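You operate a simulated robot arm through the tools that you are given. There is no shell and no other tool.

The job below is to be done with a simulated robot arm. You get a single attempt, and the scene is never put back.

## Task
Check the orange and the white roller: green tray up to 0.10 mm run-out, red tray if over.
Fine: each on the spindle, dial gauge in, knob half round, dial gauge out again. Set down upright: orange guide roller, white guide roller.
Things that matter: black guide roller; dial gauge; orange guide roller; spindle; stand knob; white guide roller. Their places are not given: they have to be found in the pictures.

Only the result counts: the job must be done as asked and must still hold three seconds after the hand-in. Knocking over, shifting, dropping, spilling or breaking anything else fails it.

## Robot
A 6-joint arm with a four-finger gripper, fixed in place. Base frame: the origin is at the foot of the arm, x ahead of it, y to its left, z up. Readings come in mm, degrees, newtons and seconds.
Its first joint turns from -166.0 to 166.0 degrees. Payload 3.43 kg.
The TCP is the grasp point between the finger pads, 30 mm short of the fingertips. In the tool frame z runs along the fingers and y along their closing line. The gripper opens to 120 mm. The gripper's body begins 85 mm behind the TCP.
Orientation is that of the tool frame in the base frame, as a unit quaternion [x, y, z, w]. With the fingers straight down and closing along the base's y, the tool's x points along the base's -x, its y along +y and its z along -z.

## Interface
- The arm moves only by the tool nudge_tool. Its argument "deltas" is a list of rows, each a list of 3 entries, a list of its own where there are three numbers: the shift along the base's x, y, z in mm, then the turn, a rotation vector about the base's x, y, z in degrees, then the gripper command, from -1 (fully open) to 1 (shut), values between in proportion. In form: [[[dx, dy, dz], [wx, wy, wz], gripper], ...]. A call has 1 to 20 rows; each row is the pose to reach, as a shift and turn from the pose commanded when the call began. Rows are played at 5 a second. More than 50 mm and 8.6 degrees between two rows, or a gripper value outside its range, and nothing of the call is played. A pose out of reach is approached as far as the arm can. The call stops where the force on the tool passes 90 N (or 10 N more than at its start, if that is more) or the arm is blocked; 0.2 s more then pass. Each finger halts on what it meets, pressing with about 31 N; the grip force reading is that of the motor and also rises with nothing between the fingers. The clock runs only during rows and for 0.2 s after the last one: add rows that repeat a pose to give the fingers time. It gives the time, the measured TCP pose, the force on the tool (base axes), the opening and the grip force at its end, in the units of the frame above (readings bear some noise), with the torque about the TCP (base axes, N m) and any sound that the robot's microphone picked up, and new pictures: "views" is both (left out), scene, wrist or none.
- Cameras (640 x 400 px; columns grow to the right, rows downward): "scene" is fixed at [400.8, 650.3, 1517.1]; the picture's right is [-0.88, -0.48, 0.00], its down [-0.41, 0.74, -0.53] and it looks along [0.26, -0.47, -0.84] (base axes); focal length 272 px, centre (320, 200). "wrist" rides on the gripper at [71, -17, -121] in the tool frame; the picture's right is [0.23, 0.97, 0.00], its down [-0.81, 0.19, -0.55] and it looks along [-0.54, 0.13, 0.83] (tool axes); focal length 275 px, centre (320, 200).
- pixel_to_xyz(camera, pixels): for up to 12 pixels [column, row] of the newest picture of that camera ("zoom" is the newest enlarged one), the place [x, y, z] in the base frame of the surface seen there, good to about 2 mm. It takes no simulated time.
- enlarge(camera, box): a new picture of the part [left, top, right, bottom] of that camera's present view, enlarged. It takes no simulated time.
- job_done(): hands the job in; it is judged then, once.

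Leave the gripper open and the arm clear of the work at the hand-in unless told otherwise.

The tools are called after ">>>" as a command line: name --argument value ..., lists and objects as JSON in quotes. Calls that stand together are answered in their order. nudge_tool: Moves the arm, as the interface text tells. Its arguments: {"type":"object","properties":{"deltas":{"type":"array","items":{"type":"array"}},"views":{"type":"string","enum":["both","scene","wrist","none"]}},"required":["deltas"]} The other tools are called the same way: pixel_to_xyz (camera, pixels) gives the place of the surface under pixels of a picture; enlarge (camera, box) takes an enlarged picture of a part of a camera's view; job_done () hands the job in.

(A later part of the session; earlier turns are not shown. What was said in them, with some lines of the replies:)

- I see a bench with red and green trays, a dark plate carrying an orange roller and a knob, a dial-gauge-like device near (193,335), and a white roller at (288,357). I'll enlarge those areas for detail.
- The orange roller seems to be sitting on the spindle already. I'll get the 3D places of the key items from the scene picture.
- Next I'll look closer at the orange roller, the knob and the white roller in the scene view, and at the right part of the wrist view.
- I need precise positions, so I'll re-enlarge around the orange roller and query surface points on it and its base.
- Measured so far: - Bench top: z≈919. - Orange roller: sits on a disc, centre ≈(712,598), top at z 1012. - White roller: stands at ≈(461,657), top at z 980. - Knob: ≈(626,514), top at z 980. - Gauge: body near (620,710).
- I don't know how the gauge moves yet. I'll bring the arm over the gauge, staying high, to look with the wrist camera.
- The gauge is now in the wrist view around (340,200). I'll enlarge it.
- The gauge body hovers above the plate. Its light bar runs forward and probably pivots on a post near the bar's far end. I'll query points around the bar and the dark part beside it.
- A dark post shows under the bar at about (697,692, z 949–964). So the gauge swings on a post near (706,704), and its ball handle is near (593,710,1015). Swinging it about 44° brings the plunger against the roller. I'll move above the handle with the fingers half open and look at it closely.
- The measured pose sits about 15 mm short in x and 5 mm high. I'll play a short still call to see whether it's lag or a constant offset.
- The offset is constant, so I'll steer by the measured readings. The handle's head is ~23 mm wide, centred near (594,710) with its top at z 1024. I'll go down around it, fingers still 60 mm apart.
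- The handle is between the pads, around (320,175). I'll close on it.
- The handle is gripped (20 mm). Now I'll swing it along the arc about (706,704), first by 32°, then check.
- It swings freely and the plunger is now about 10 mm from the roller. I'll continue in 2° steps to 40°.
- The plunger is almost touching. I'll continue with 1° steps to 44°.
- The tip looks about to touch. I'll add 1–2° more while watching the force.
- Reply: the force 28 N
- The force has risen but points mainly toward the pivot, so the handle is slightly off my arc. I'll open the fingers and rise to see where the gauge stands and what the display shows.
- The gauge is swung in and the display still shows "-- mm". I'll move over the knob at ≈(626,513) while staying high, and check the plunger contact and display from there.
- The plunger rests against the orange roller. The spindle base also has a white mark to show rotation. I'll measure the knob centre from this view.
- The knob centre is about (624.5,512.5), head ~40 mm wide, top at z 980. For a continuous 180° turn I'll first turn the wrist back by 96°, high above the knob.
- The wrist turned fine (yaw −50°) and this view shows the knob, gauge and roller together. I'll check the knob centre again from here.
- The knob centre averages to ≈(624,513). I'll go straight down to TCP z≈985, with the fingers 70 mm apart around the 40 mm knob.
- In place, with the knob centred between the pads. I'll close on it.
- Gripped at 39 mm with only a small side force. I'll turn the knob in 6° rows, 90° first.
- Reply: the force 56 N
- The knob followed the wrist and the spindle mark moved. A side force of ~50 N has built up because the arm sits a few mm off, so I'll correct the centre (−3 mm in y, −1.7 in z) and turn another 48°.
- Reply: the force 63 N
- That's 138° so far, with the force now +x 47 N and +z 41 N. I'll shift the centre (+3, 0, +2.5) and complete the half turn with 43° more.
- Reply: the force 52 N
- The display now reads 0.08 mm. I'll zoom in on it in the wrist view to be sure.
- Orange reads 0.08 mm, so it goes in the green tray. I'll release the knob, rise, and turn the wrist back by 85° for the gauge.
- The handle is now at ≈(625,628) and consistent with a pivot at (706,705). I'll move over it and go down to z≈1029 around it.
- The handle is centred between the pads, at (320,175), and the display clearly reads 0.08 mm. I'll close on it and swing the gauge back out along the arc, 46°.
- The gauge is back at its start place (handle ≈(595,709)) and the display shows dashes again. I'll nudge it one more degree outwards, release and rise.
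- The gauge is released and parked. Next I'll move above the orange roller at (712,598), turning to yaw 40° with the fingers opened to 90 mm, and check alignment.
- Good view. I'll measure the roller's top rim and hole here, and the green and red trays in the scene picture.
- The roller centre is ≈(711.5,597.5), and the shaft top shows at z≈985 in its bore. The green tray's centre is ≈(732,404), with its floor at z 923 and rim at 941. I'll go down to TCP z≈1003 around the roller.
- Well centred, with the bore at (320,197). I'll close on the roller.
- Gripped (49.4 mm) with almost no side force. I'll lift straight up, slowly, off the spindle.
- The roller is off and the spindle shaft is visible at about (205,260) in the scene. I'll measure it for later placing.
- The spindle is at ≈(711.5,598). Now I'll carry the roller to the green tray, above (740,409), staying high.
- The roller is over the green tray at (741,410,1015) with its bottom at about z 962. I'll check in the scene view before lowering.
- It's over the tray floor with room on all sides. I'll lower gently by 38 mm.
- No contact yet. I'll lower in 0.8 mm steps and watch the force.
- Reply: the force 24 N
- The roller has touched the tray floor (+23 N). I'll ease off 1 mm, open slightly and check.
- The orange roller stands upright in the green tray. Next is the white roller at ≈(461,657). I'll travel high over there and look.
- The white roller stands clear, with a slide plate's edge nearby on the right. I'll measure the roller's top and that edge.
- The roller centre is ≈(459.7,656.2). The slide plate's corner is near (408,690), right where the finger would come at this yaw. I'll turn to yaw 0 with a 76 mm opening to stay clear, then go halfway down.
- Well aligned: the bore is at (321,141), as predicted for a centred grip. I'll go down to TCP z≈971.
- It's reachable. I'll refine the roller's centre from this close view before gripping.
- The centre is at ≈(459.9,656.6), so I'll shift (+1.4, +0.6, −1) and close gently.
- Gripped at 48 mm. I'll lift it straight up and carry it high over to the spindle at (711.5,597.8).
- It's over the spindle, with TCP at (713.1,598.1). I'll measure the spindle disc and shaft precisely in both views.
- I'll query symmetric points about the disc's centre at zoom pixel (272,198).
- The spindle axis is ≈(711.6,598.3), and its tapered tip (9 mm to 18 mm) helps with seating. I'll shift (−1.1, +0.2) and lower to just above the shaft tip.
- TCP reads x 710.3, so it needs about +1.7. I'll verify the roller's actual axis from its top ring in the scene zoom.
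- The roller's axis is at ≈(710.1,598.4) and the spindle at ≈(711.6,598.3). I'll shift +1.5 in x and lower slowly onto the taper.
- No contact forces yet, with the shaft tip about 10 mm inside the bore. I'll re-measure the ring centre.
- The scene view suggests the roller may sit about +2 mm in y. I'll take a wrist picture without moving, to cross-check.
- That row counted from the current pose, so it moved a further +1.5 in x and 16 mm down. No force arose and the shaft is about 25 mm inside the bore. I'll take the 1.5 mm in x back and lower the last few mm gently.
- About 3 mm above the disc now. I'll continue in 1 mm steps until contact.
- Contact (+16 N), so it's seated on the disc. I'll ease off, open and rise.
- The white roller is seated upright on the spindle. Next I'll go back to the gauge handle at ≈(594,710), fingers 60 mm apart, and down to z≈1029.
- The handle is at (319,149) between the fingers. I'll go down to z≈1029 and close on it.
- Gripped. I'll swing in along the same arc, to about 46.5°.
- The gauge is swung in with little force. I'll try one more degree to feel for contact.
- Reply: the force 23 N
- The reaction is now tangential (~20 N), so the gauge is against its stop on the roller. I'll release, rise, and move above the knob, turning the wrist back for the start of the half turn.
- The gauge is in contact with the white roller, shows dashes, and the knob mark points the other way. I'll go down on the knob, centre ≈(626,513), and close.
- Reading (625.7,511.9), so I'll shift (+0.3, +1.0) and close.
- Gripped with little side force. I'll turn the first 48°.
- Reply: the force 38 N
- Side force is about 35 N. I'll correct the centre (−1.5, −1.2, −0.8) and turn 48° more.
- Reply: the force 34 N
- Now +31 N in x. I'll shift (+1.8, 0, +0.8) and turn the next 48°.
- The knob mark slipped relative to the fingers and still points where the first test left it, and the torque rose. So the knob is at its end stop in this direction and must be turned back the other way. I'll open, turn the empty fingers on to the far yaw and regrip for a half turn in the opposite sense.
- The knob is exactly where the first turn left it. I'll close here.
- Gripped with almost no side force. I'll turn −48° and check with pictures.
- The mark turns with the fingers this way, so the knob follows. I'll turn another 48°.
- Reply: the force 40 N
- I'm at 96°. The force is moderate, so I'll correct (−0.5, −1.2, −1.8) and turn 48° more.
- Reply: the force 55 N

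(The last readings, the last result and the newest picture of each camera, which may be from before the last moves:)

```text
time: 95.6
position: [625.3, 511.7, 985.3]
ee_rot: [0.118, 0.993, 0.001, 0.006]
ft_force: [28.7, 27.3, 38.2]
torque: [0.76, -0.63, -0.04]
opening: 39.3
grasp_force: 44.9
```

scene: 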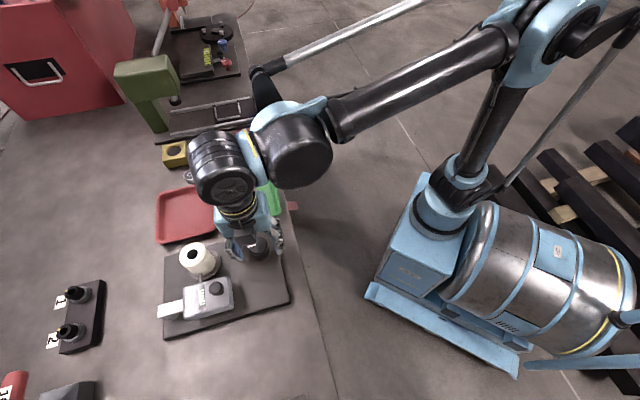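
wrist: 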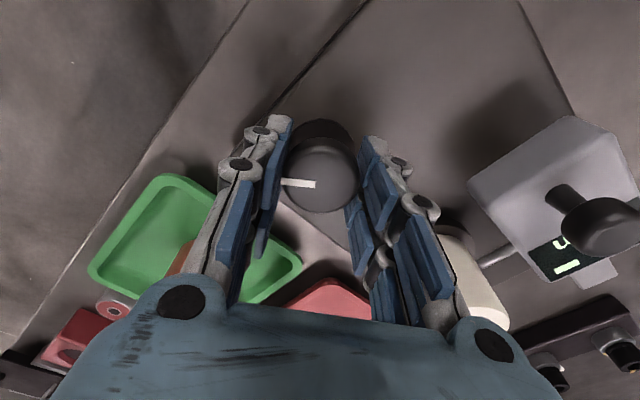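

That's 144°. I'll correct (+1.6, +1.5, +2.0) and complete the half turn with 37° more.

>>> nudge_tool --deltas '[[[1.6, 1.5, 2.0], [0, 0, -5], 1], [[1.6, 1.5, 2.0], [0, 0, -11], 1], [[1.6, 1.5, 2.0], [0, 0, -17], 1], [[1.6, 1.5, 2.0], [0, 0, -23], 1], [[1.6, 1.5, 2.0], [0, 0, -29], 1], [[1.6, 1.5, 2.0], [0, 0, -34], 1], [[1.6, 1.5, 2.0], [0, 0, -37], 1], [[1.6, 1.5, 2.0], [0, 0, -37], 1], [[1.6, 1.5, 2.0], [0, 0, -37], 1]]' --views "both"

>>> enlarge --camera "scene" --box '[150, 230, 290, 330]'

>>> enlarge --camera "wrist" --box '[240, 0, 640, 250]'

```text
time: 97.6
position: [626.9, 512.3, 986.5]
ee_rot: [0.426, 0.905, -0.004, 0.006]
ft_force: [-40.4, -47.2, -42.6]
torque: [-0.69, 0.18, 0.08]
opening: 39.5
grasp_force: 45.2
```

scene: 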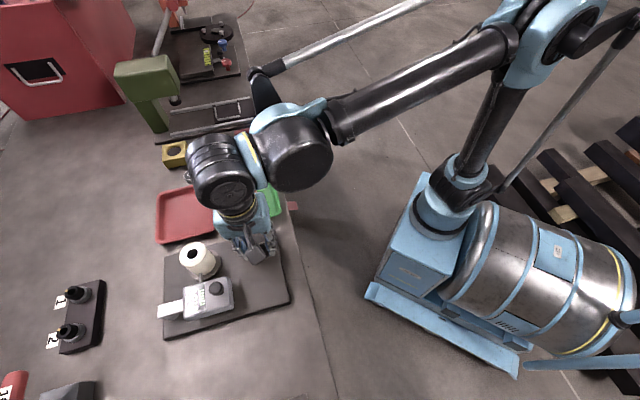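
wrist: 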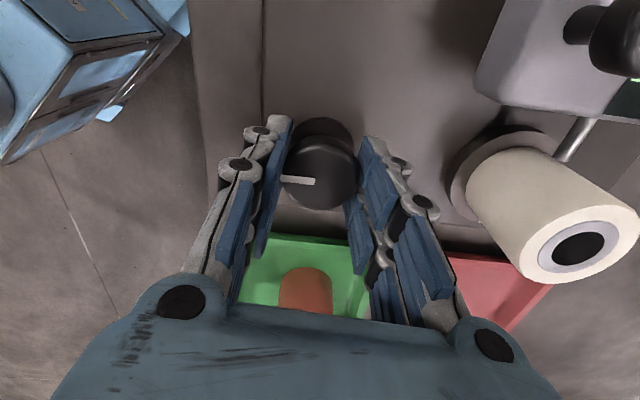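

```text
4.00 times, centred on (220, 280) of scene
```

zoom: 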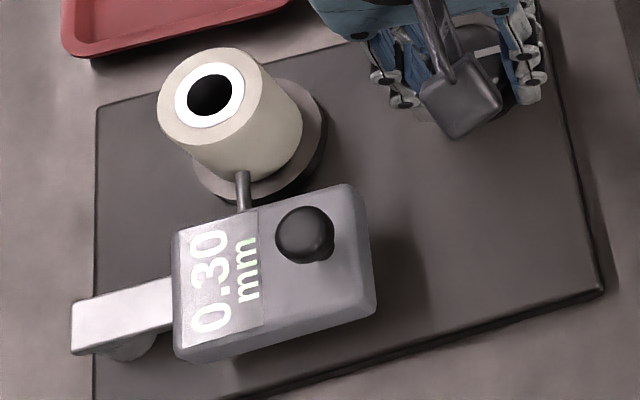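

```text
1.60 times, centred on (440, 125) of wrist
```

zoom: 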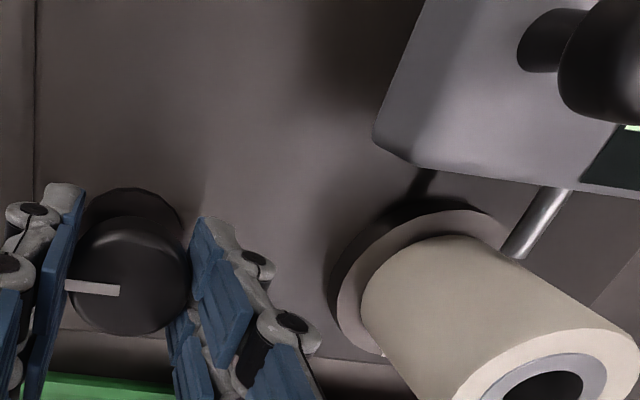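

The display now seems to read 0.30 mm. I'll zoom in further to confirm.

>>> enlarge --camera "scene" --box '[185, 280, 225, 320]'

```text
10.00 times, centred on (205, 300) of scene
```

zoom: 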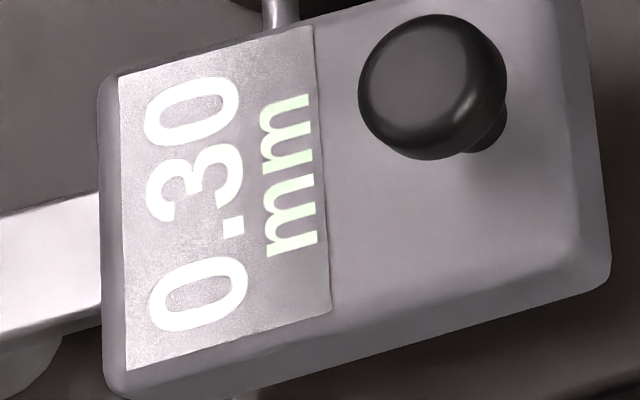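

White reads 0.30 mm, so it goes in the red tray. I'll release the knob, rise, turn the wrist back by +97° and move towards the gauge handle.

>>> nudge_tool --deltas '[[[-1, -1, -1], [0, 0, 0], 0.1], [[-1, -1, -1], [0, 0, 0], -0.17], [[-1, -1, 20], [0, 0, 0], -0.17], [[-1, -1, 60], [0, 0, 0], -0.17], [[-1, -1, 100], [0, 0, 0], -0.17], [[-1, -1, 120], [0, 0, 8], -0.17], [[-1, -1, 120], [0, 0, 16], -0.17], [[-1, -1, 120], [0, 0, 24], -0.17], [[-1, -1, 120], [0, 0, 32], -0.17], [[-1, -1, 120], [0, 0, 40], -0.17], [[-1, -1, 120], [0, 0, 48], 0], [[-1, -1, 120], [0, 0, 56], 0], [[-1, 20, 120], [0, 0, 64], 0], [[-1, 50, 120], [0, 0, 72], 0], [[-1, 85, 120], [0, 0, 80], 0], [[-1, 115, 120], [0, 0, 88], 0], [[-1, 115, 120], [0, 0, 97], 0], [[-1, 115, 110], [0, 0, 97], 0], [[-1, 115, 80], [0, 0, 97], 0], [[-1, 115, 80], [0, 0, 97], 0]]' --views "both"

```text
refused: row 17 steps farther than a row can; nothing moved
```

One step was 9°, over the limit. I'll replay the call with smaller steps.

>>> nudge_tool --deltas '[[[-1, -1, -1], [0, 0, 0], 0.1], [[-1, -1, -1], [0, 0, 0], -0.17], [[-1, -1, 20], [0, 0, 0], -0.17], [[-1, -1, 60], [0, 0, 0], -0.17], [[-1, -1, 100], [0, 0, 0], -0.17], [[-1, -1, 120], [0, 0, 8], -0.17], [[-1, -1, 120], [0, 0, 16], -0.17], [[-1, -1, 120], [0, 0, 24], -0.17], [[-1, -1, 120], [0, 0, 32], -0.17], [[-1, -1, 120], [0, 0, 40], -0.17], [[-1, -1, 120], [0, 0, 48], 0], [[-1, -1, 120], [0, 0, 56], 0], [[-1, 20, 120], [0, 0, 64], 0], [[-1, 50, 120], [0, 0, 72], 0], [[-1, 85, 120], [0, 0, 80], 0], [[-1, 115, 120], [0, 0, 88], 0], [[-1, 115, 110], [0, 0, 96], 0], [[-1, 115, 80], [0, 0, 97], 0], [[-1, 115, 80], [0, 0, 97], 0]]' --views "both"

>>> enlarge --camera "wrist" --box '[200, 60, 400, 260]'

```text
time: 101.6
position: [626.8, 628.8, 1066.3]
ee_rot: [-0.394, 0.919, 0.002, 0.005]
ft_force: [0.5, 0.1, 0.1]
torque: [-0.01, -0.03, 0.0]
opening: 60.0
grasp_force: 0.1
```

scene: 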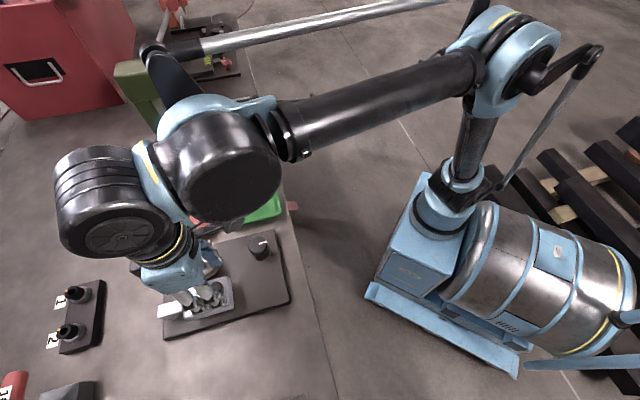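
wrist: 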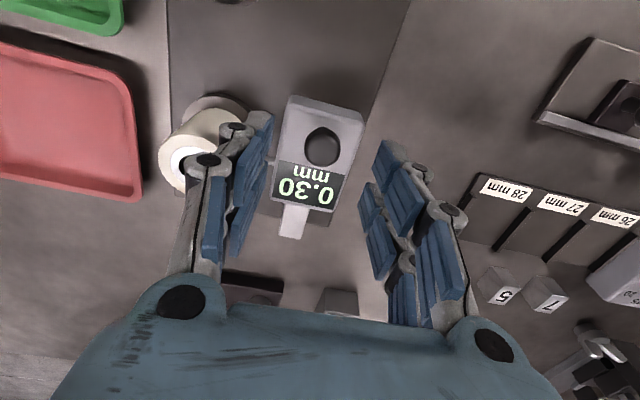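

```text
2.00 times, centred on (300, 160) of wrist
```

zoom: 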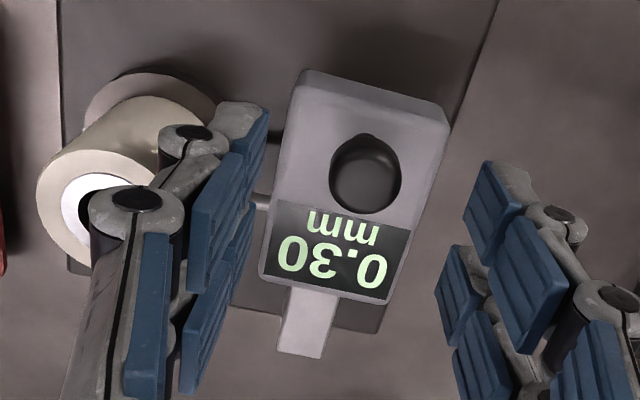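

Confirmed: 0.30 mm, and the handle is aligned under the gripper at (321,147). I'll go down, grip, and swing the gauge back out.

>>> nudge_tool --deltas '[[[-1, -0.8, -18], [0, 0, 0], 0], [[-1, -0.8, -37], [0, 0, 0], 0], [[-1, -0.8, -37], [0, 0, 0], 0], [[-1, -0.8, -37], [0, 0, 0], 0.4], [[-1, -0.8, -37], [0, 0, 0], 1], [[-1, -0.8, -37], [0, 0, 0], 1], [[-1, -0.8, -37], [0, 0, 0], 1]]' --views "wrist"

```text
time: 103.2
position: [627.1, 627.1, 1028.6]
ee_rot: [-0.395, 0.919, 0.004, 0.005]
ft_force: [-6.4, 2.0, -4.7]
torque: [0.16, 0.13, -0.04]
opening: 20.4
grasp_force: 44.9
```

wrist: 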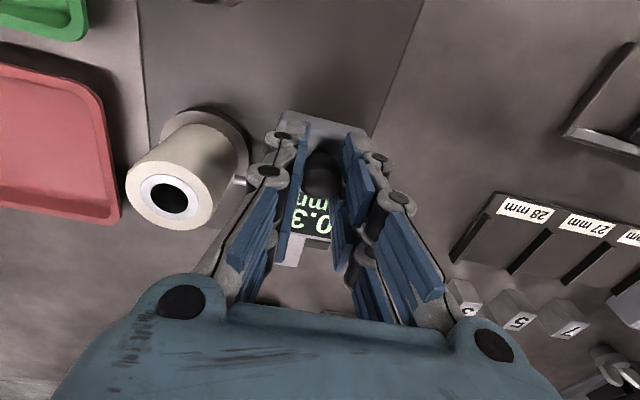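

Gripped. Now I'll swing out 46.5° along the arc.

>>> nudge_tool --deltas '[[[-6.5, 7.35, 0], [0, 0, -5], 1], [[-12.4, 15.23, 0], [0, 0, -10], 1], [[-17.5, 23.58, 0], [0, 0, -15], 1], [[-21.9, 32.33, 0], [0, 0, -20], 1], [[-25.5, 41.42, 0], [0, 0, -25], 1], [[-28.3, 50.78, 0], [0, 0, -30], 1], [[-30.3, 60.33, 0], [0, 0, -35], 1], [[-31.5, 70.01, 0], [0, 0, -40], 1], [[-31.8, 79.74, 0], [0, 0, -45], 1], [[-31.8, 82.7, 0], [0, 0, -46.5], 1], [[-31.8, 82.7, 0], [0, 0, -46.5], 1]]' --views "wrist"

```text
time: 105.6
position: [594.8, 709.9, 1029.1]
ee_rot: [0.001, 1.0, 0.001, 0.007]
ft_force: [19.2, 0.7, 13.6]
torque: [0.04, -0.84, 0.2]
opening: 20.2
grasp_force: 45.1
```

wrist: 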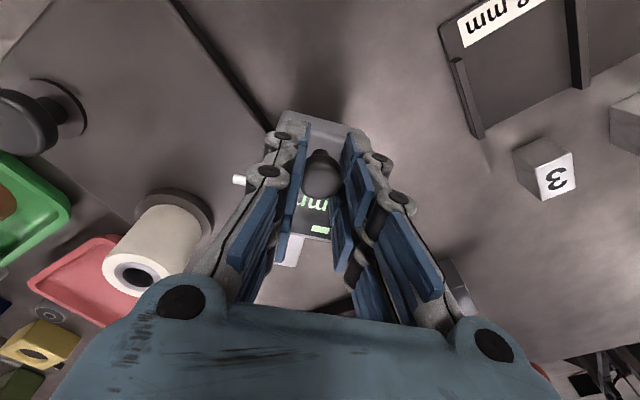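

The gauge is back out with dashes showing. I'll nudge it the last mm, release, rise, and head above the white roller.

>>> nudge_tool --deltas '[[[0.8, 1.3, 0], [0, 0, -0.5], 1], [[0.8, 1.3, 0], [0, 0, -0.5], 1], [[0.8, 1.3, 0], [0, 0, -0.5], 0.3], [[0.8, 1.3, 0], [0, 0, -0.5], 0], [[0.8, 1.3, 15], [0, 0, -0.5], 0], [[0.8, 1.3, 50], [0, 0, -0.5], 0], [[0.8, 1.3, 95], [0, 0, -0.5], 0], [[24, -22, 95], [0, 0, 8], -0.3], [[48, -45, 95], [0, 0, 16], -0.5], [[72, -67, 95], [0, 0, 24], -0.5], [[96, -90, 95], [0, 0, 32], -0.5], [[117, -112, 95], [0, 0, 40], -0.5], [[117, -112, 75], [0, 0, 40], -0.5], [[117, -112, 75], [0, 0, 40], -0.5]]' --views "both"

>>> enlarge --camera "wrist" --box '[250, 60, 400, 210]'

>>> enlarge --camera "scene" --box '[130, 150, 310, 370]'

```text
time: 108.6
position: [711.2, 598.1, 1102.8]
ee_rot: [-0.342, 0.94, 0.003, 0.005]
ft_force: [0.6, 0.1, -0.3]
torque: [0.01, 0.01, -0.02]
opening: 89.9
grasp_force: 0.0
```

scene: 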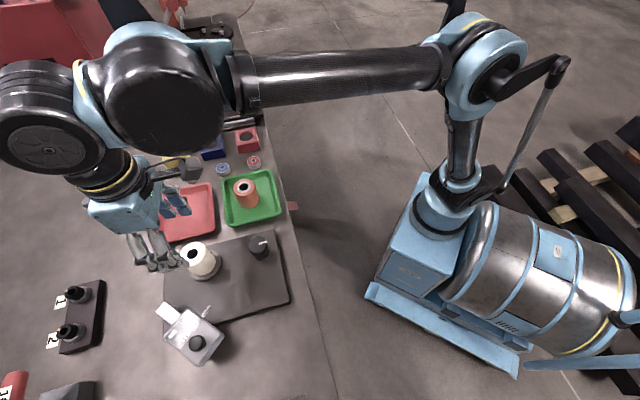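
wrist: 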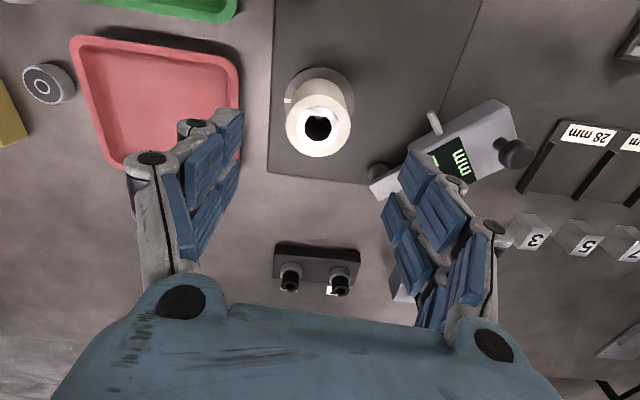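

```text
2.67 times, centred on (325, 135) of wrist
```

zoom: 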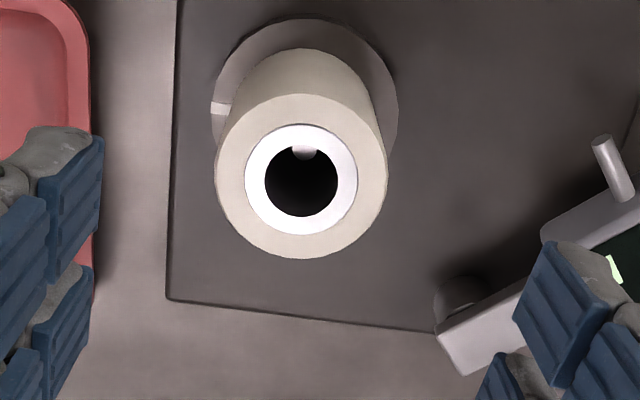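

```text
1.82 times, centred on (220, 260) of scene
```

zoom: 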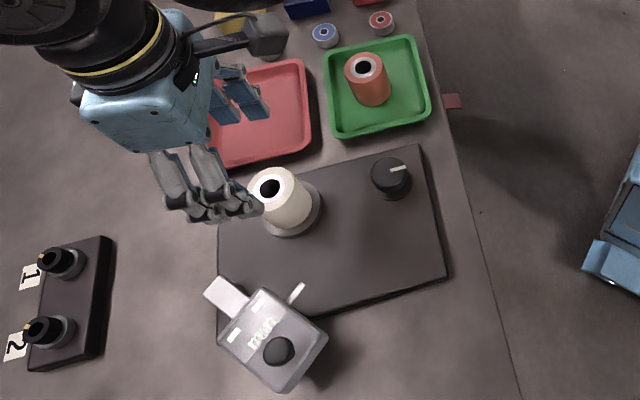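

The gauge is clear of the roller. I'll measure the white roller's top and the red tray from this view.

>>> pixel_to_xyz --camera "wrist" --pixels '[[299, 128], [337, 128], [318, 111], [318, 144], [304, 115], [332, 141], [290, 128], [346, 128], [318, 153]]'

>>> enlarge --camera "wrist" --box '[60, 0, 260, 190]'

>>> pixel_to_xyz --camera "wrist" --pixels '[[78, 42], [235, 72], [121, 165], [100, 60], [150, 65], [210, 80], [130, 140], [150, 110], [180, 90], [90, 60], [238, 100], [110, 45]]'

```text
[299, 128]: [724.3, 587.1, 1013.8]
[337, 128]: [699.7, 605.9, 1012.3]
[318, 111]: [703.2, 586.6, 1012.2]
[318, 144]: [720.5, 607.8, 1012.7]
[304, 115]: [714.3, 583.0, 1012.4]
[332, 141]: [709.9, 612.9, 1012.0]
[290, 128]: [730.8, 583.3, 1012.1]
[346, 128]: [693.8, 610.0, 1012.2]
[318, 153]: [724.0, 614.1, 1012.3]
```

```text
2.11 times, centred on (160, 95) of wrist
```

zoom: 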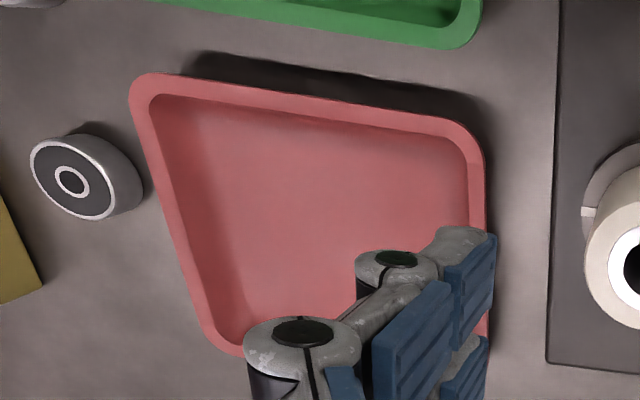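

```text
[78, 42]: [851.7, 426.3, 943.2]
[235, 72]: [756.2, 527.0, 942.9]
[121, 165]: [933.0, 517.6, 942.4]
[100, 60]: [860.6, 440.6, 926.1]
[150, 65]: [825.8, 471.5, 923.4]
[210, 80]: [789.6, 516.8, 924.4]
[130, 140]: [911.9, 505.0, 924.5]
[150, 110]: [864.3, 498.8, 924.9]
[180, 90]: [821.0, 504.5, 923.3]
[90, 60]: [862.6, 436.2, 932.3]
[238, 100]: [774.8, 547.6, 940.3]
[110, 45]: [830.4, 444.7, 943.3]
```

The white roller is at ≈(712,597). The red tray's rim corners are ≈(852,426), (756,527), (933,518), (838,618), with its floor at z≈924. The target in it is (818,517), within reach. First I'll go down on the roller to TCP z≈1006.

>>> nudge_tool --deltas '[[[0.6, -0.5, -30], [0, 0, 0], -0.5], [[0.6, -0.5, -60], [0, 0, 0], -0.5], [[0.6, -0.5, -82], [0, 0, 0], -0.5], [[0.6, -0.5, -97], [0, 0, 0], -0.5], [[0.6, -0.5, -97], [0, 0, 0], -0.5]]' --views "wrist"

```text
time: 109.8
position: [711.5, 598.0, 1005.7]
ee_rot: [-0.342, 0.94, 0.003, 0.006]
ft_force: [-0.3, -0.6, -0.3]
torque: [0.01, 0.02, 0.0]
opening: 89.8
grasp_force: 0.1
```

wrist: 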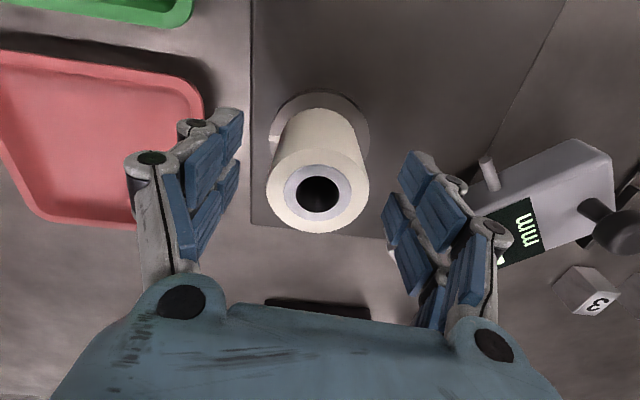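

Aligned. I'll close on the white roller.

>>> nudge_tool --deltas '[[[0, 0, 0], [0, 0, 0], 0], [[0, 0, 0], [0, 0, 0], 0.5], [[0, 0, 0], [0, 0, 0], 1], [[0, 0, 0], [0, 0, 0], 1]]' --views "none"

```text
time: 110.8
position: [712.3, 599.2, 1007.6]
ee_rot: [-0.342, 0.94, 0.003, 0.006]
ft_force: [1.1, -0.7, 0.4]
torque: [-0.01, -0.01, -0.01]
opening: 47.6
grasp_force: 31.0
```

Gripped (47.6 mm, no side force). I'll lift it slowly off the shaft.

>>> nudge_tool --deltas '[[[0, 0, 5], [0, 0, 0], 1], [[0, 0, 12], [0, 0, 0], 1], [[0, 0, 20], [0, 0, 0], 1], [[0, 0, 28], [0, 0, 0], 1], [[0, 0, 36], [0, 0, 0], 1], [[0, 0, 46], [0, 0, 0], 1], [[0, 0, 60], [0, 0, 0], 1], [[0, 0, 80], [0, 0, 0], 1], [[0, 0, 90], [0, 0, 0], 1], [[0, 0, 90], [0, 0, 0], 1]]' --views "both"

```text
time: 113.0
position: [710.5, 598.5, 1098.4]
ee_rot: [-0.342, 0.94, 0.003, 0.005]
ft_force: [-0.8, 0.8, -2.1]
torque: [0.02, 0.06, 0.02]
opening: 47.7
grasp_force: 31.0
```

scene: 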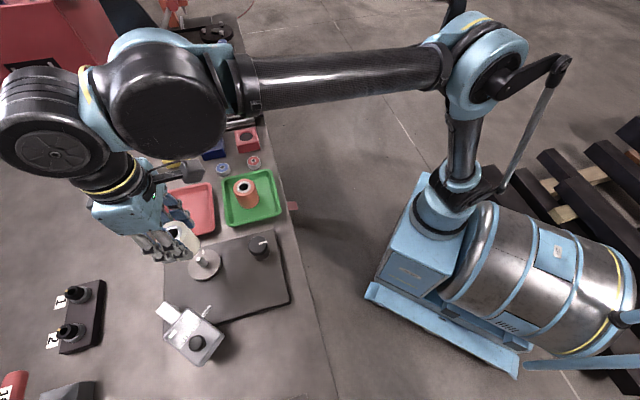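
wrist: 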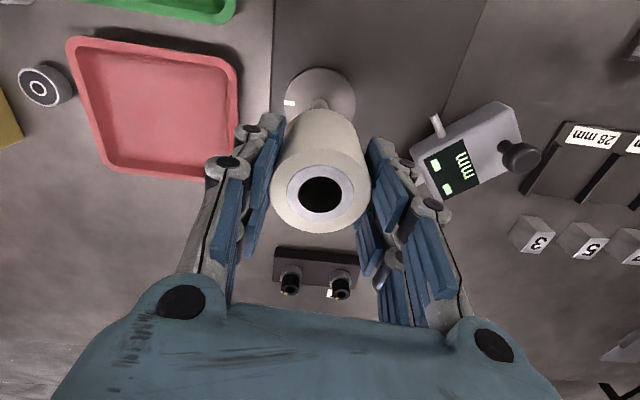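

It's off the shaft and the red tray is fully visible. I'll re-measure its rim and floor.

>>> pixel_to_xyz --camera "wrist" --pixels '[[72, 42], [233, 72], [110, 166], [85, 55], [222, 78], [120, 155], [195, 165], [150, 110], [180, 100], [190, 130], [200, 90], [150, 60]]'

>>> enlarge --camera "wrist" --box '[50, 10, 260, 200]'

```text
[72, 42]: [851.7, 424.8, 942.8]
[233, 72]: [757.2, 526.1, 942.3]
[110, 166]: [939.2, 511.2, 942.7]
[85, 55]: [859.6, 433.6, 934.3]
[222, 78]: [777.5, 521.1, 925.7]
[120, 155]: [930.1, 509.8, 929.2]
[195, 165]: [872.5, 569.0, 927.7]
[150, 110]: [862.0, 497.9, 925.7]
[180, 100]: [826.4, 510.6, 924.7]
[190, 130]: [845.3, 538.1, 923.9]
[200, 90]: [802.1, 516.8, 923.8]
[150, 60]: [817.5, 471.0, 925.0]
```

```text
2.11 times, centred on (155, 105) of wrist
```

zoom: 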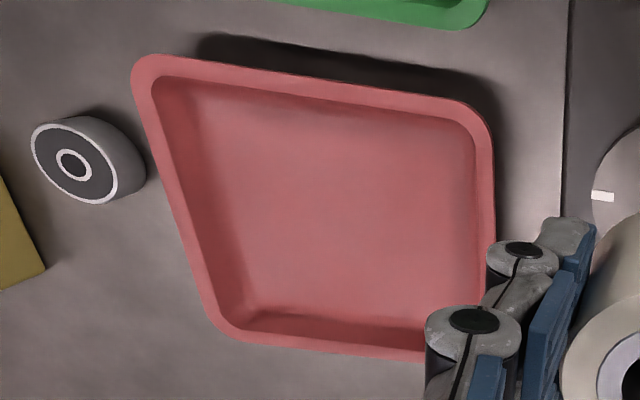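

The measurements agree. I'll carry the roller to above (818,517).

>>> nudge_tool --deltas '[[[22, -17, 0], [0, 0, 0], 1], [[44, -33, 0], [0, 0, 0], 1], [[66, -50, 0], [0, 0, 0], 1], [[88, -67, 0], [0, 0, 0], 1], [[107.5, -81.5, 0], [0, 0, 0], 1], [[107.5, -81.5, 0], [0, 0, 0], 1], [[107.5, -81.5, -40], [0, 0, 0], 1], [[107.5, -81.5, -80], [0, 0, 0], 1], [[107.5, -81.5, -80], [0, 0, 0], 1]]' --views "both"

>>> enlarge --camera "scene" --box '[140, 160, 240, 260]'

```text
time: 115.0
position: [818.5, 515.1, 1017.0]
ee_rot: [-0.342, 0.94, 0.003, 0.005]
ft_force: [-0.8, 0.0, -1.8]
torque: [0.0, -0.01, 0.01]
opening: 47.5
grasp_force: 31.1
```

scene: 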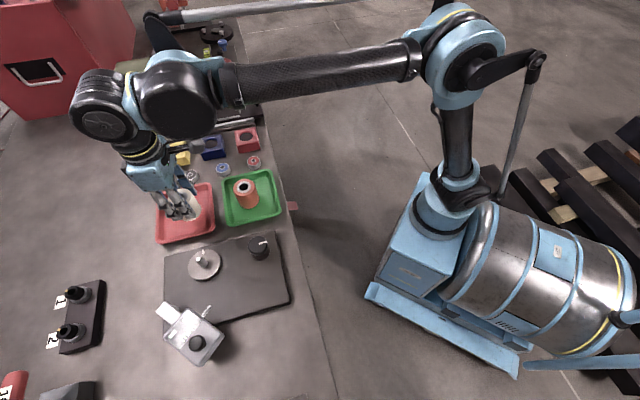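
wrist: 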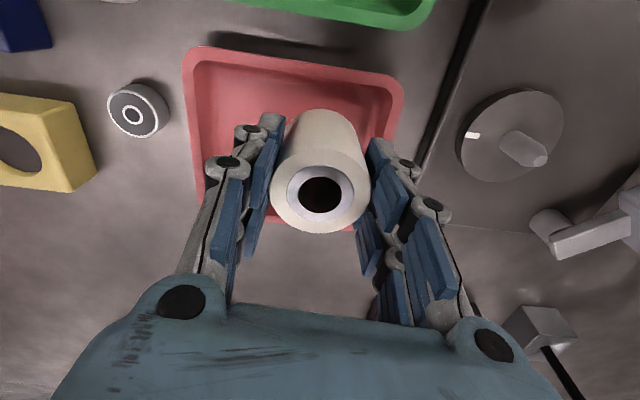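

```text
4.00 times, centred on (190, 210) of scene
```

zoom: 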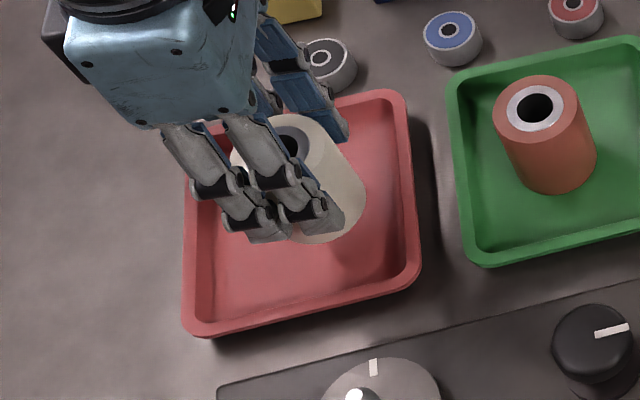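

It's over the red tray with its bottom at about z 962. I'll lower 34 mm, then feel for the floor.

>>> nudge_tool --deltas '[[[0, 1, -12], [0, 0, 0], 1], [[0, 1, -22], [0, 0, 0], 1], [[0, 1, -29], [0, 0, 0], 1], [[0, 1, -33], [0, 0, 0], 1], [[0, 1, -35], [0, 0, 0], 1], [[0, 1, -35], [0, 0, 0], 1]]' --views "wrist"

```text
time: 116.4
position: [818.7, 517.7, 981.9]
ee_rot: [-0.343, 0.939, 0.003, 0.005]
ft_force: [0.7, 0.1, -1.8]
torque: [0.03, -0.02, 0.01]
opening: 47.9
grasp_force: 31.5
```

wrist: 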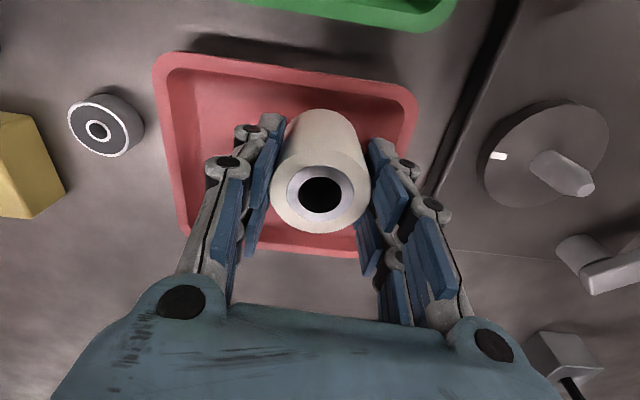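

No contact yet. I'll lower in small steps.

>>> nudge_tool --deltas '[[[0, 0, -1], [0, 0, 0], 1], [[0, 0, -2], [0, 0, 0], 1], [[0, 0, -2.7], [0, 0, 0], 1], [[0, 0, -2.7], [0, 0, 0], 1]]' --views "none"

```text
time: 117.4
position: [818.3, 517.3, 979.4]
ee_rot: [-0.342, 0.94, 0.002, 0.005]
ft_force: [0.4, 0.2, -1.7]
torque: [-0.02, -0.02, -0.01]
opening: 47.9
grasp_force: 30.5
```

Still free. I'll continue in 0.8 mm steps.

>>> nudge_tool --deltas '[[[0, 0, -0.8], [0, 0, 0], 1], [[0, 0, -1.6], [0, 0, 0], 1], [[0, 0, -1.6], [0, 0, 0], 1]]' --views "none"

```text
time: 118.2
position: [819.1, 518.8, 978.8]
ee_rot: [-0.342, 0.94, 0.003, 0.006]
ft_force: [4.5, 3.5, 19.8]
torque: [0.29, -0.07, -0.03]
opening: 47.8
grasp_force: 30.7
```

Contact (+20 N). I'll ease off 1 mm, open to about 64 mm and rise straight up.

>>> nudge_tool --deltas '[[[0, 0, 0.9], [0, 0, 0], 1], [[0, 0, 0.9], [0, 0, 0], 0.15], [[0, 0, 0.9], [0, 0, 0], -0.07], [[0, 0, 0.9], [0, 0, 0], -0.07], [[0, 0, 15], [0, 0, 0], -0.07], [[0, 0, 45], [0, 0, 0], -0.07], [[0, 0, 90], [0, 0, 0], -0.07], [[0, 0, 130], [0, 0, 0], -0.07], [[0, 0, 130], [0, 0, 0], -0.07]]' --views "both"

>>> enlarge --camera "scene" --box '[130, 150, 310, 370]'

>>> enlarge --camera "wrist" --box '[200, 20, 460, 220]'

```text
time: 120.2
position: [819.7, 516.0, 1107.5]
ee_rot: [-0.342, 0.94, 0.002, 0.006]
ft_force: [-0.6, 0.7, -0.1]
torque: [-0.02, -0.02, 0.0]
opening: 64.2
grasp_force: 0.0
```

scene: 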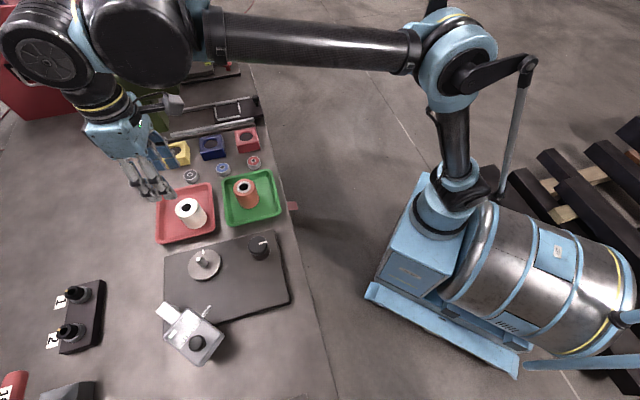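
wrist: 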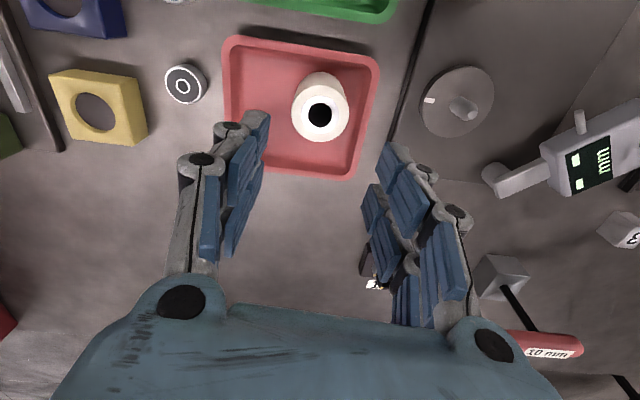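

```text
1.82 times, centred on (220, 260) of scene
```

zoom: 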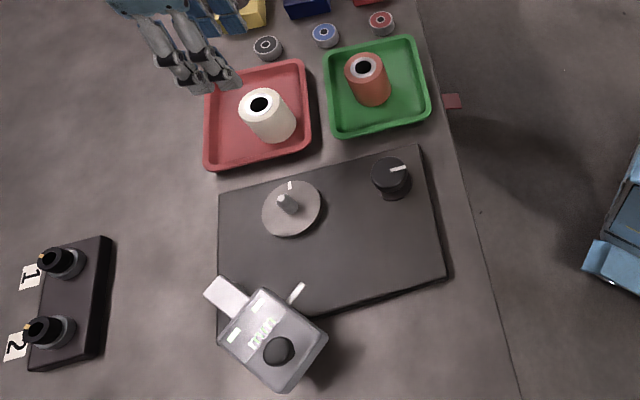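

```text
2.00 times, centred on (330, 120) of wrist
```

zoom: 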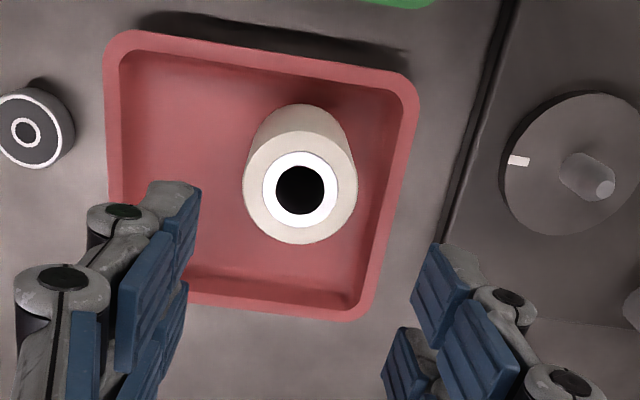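

Both rollers stand upright: orange in the green tray (0.08 mm), white in the red tray (0.30 mm), and the gauge is parked. I'll draw the arm up and back, clear of the work, with the gripper fully open.

>>> nudge_tool --deltas '[[[-25, -10, 30], [0, 0, 0], -0.07], [[-55, -20, 60], [0, 0, 0], -0.3], [[-85, -32, 90], [0, 0, 0], -0.6], [[-115, -44, 115], [0, 0, 0], -1], [[-145, -56, 130], [0, 0, 0], -1], [[-180, -70, 145], [0, 0, 0], -1], [[-215, -85, 145], [0, 0, 0], -1], [[-250, -100, 145], [0, 0, 0], -1], [[-250, -100, 145], [0, 0, 0], -1]]' --views "both"

>>> enlarge --camera "scene" --box '[130, 150, 310, 370]'

```text
time: 122.2
position: [569.7, 416.7, 1252.6]
ee_rot: [-0.342, 0.94, 0.003, 0.005]
ft_force: [-0.3, 1.2, -0.4]
torque: [0.0, 0.04, 0.01]
opening: 120.2
grasp_force: 0.1
```

scene: 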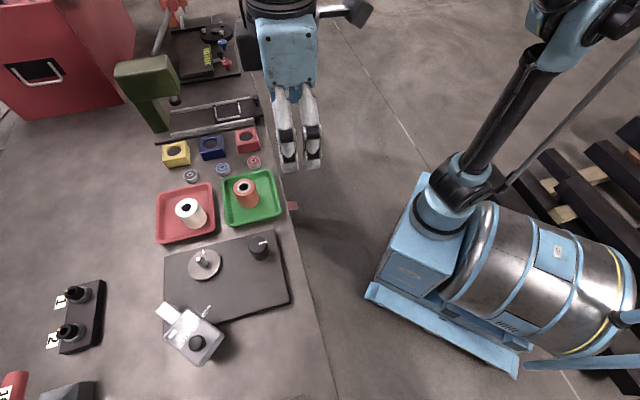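
wrist: 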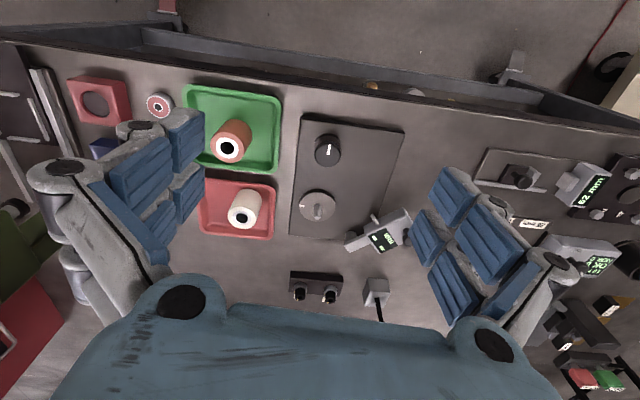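

```text
1.82 times, centred on (220, 260) of scene
```

zoom: 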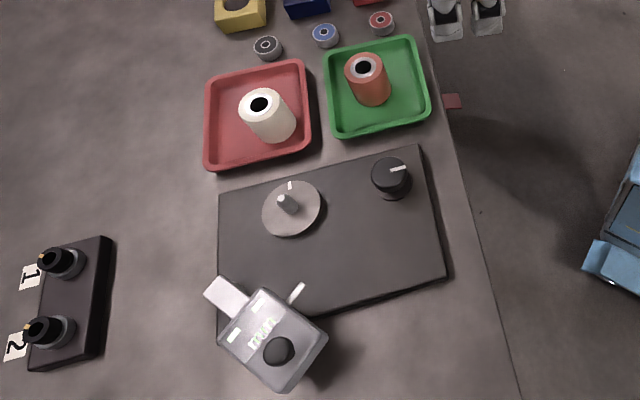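

Everything is in place: orange upright in the green tray, white upright in the red tray, spindle empty, gauge swung out, gripper open and arm clear. I'm handing the job in.

>>> job_done

```text
The job is handed in.
```

I checked both rollers on the spindle, sorted them, and handed the job in; I haven't seen how it was judged.

| Roller | Run-out | Tray |
|---|---|---|
| Orange | 0.08 mm | green |
| White | 0.30 mm | red |

- **End state:** Both rollers stand upright in their trays. The spindle is empty, the dial gauge is swung out again, the gripper is open and the arm is clear.
- **Knob:** It has an end stop after half a turn. For the white roller I first turned it the wrong way; it slipped in the fingers and did not move. I then turned it half round the other way to get the reading.
- **Black guide roller:** I never found it in any picture. I did not knowingly touch it, and the arm met no unexpected contact.
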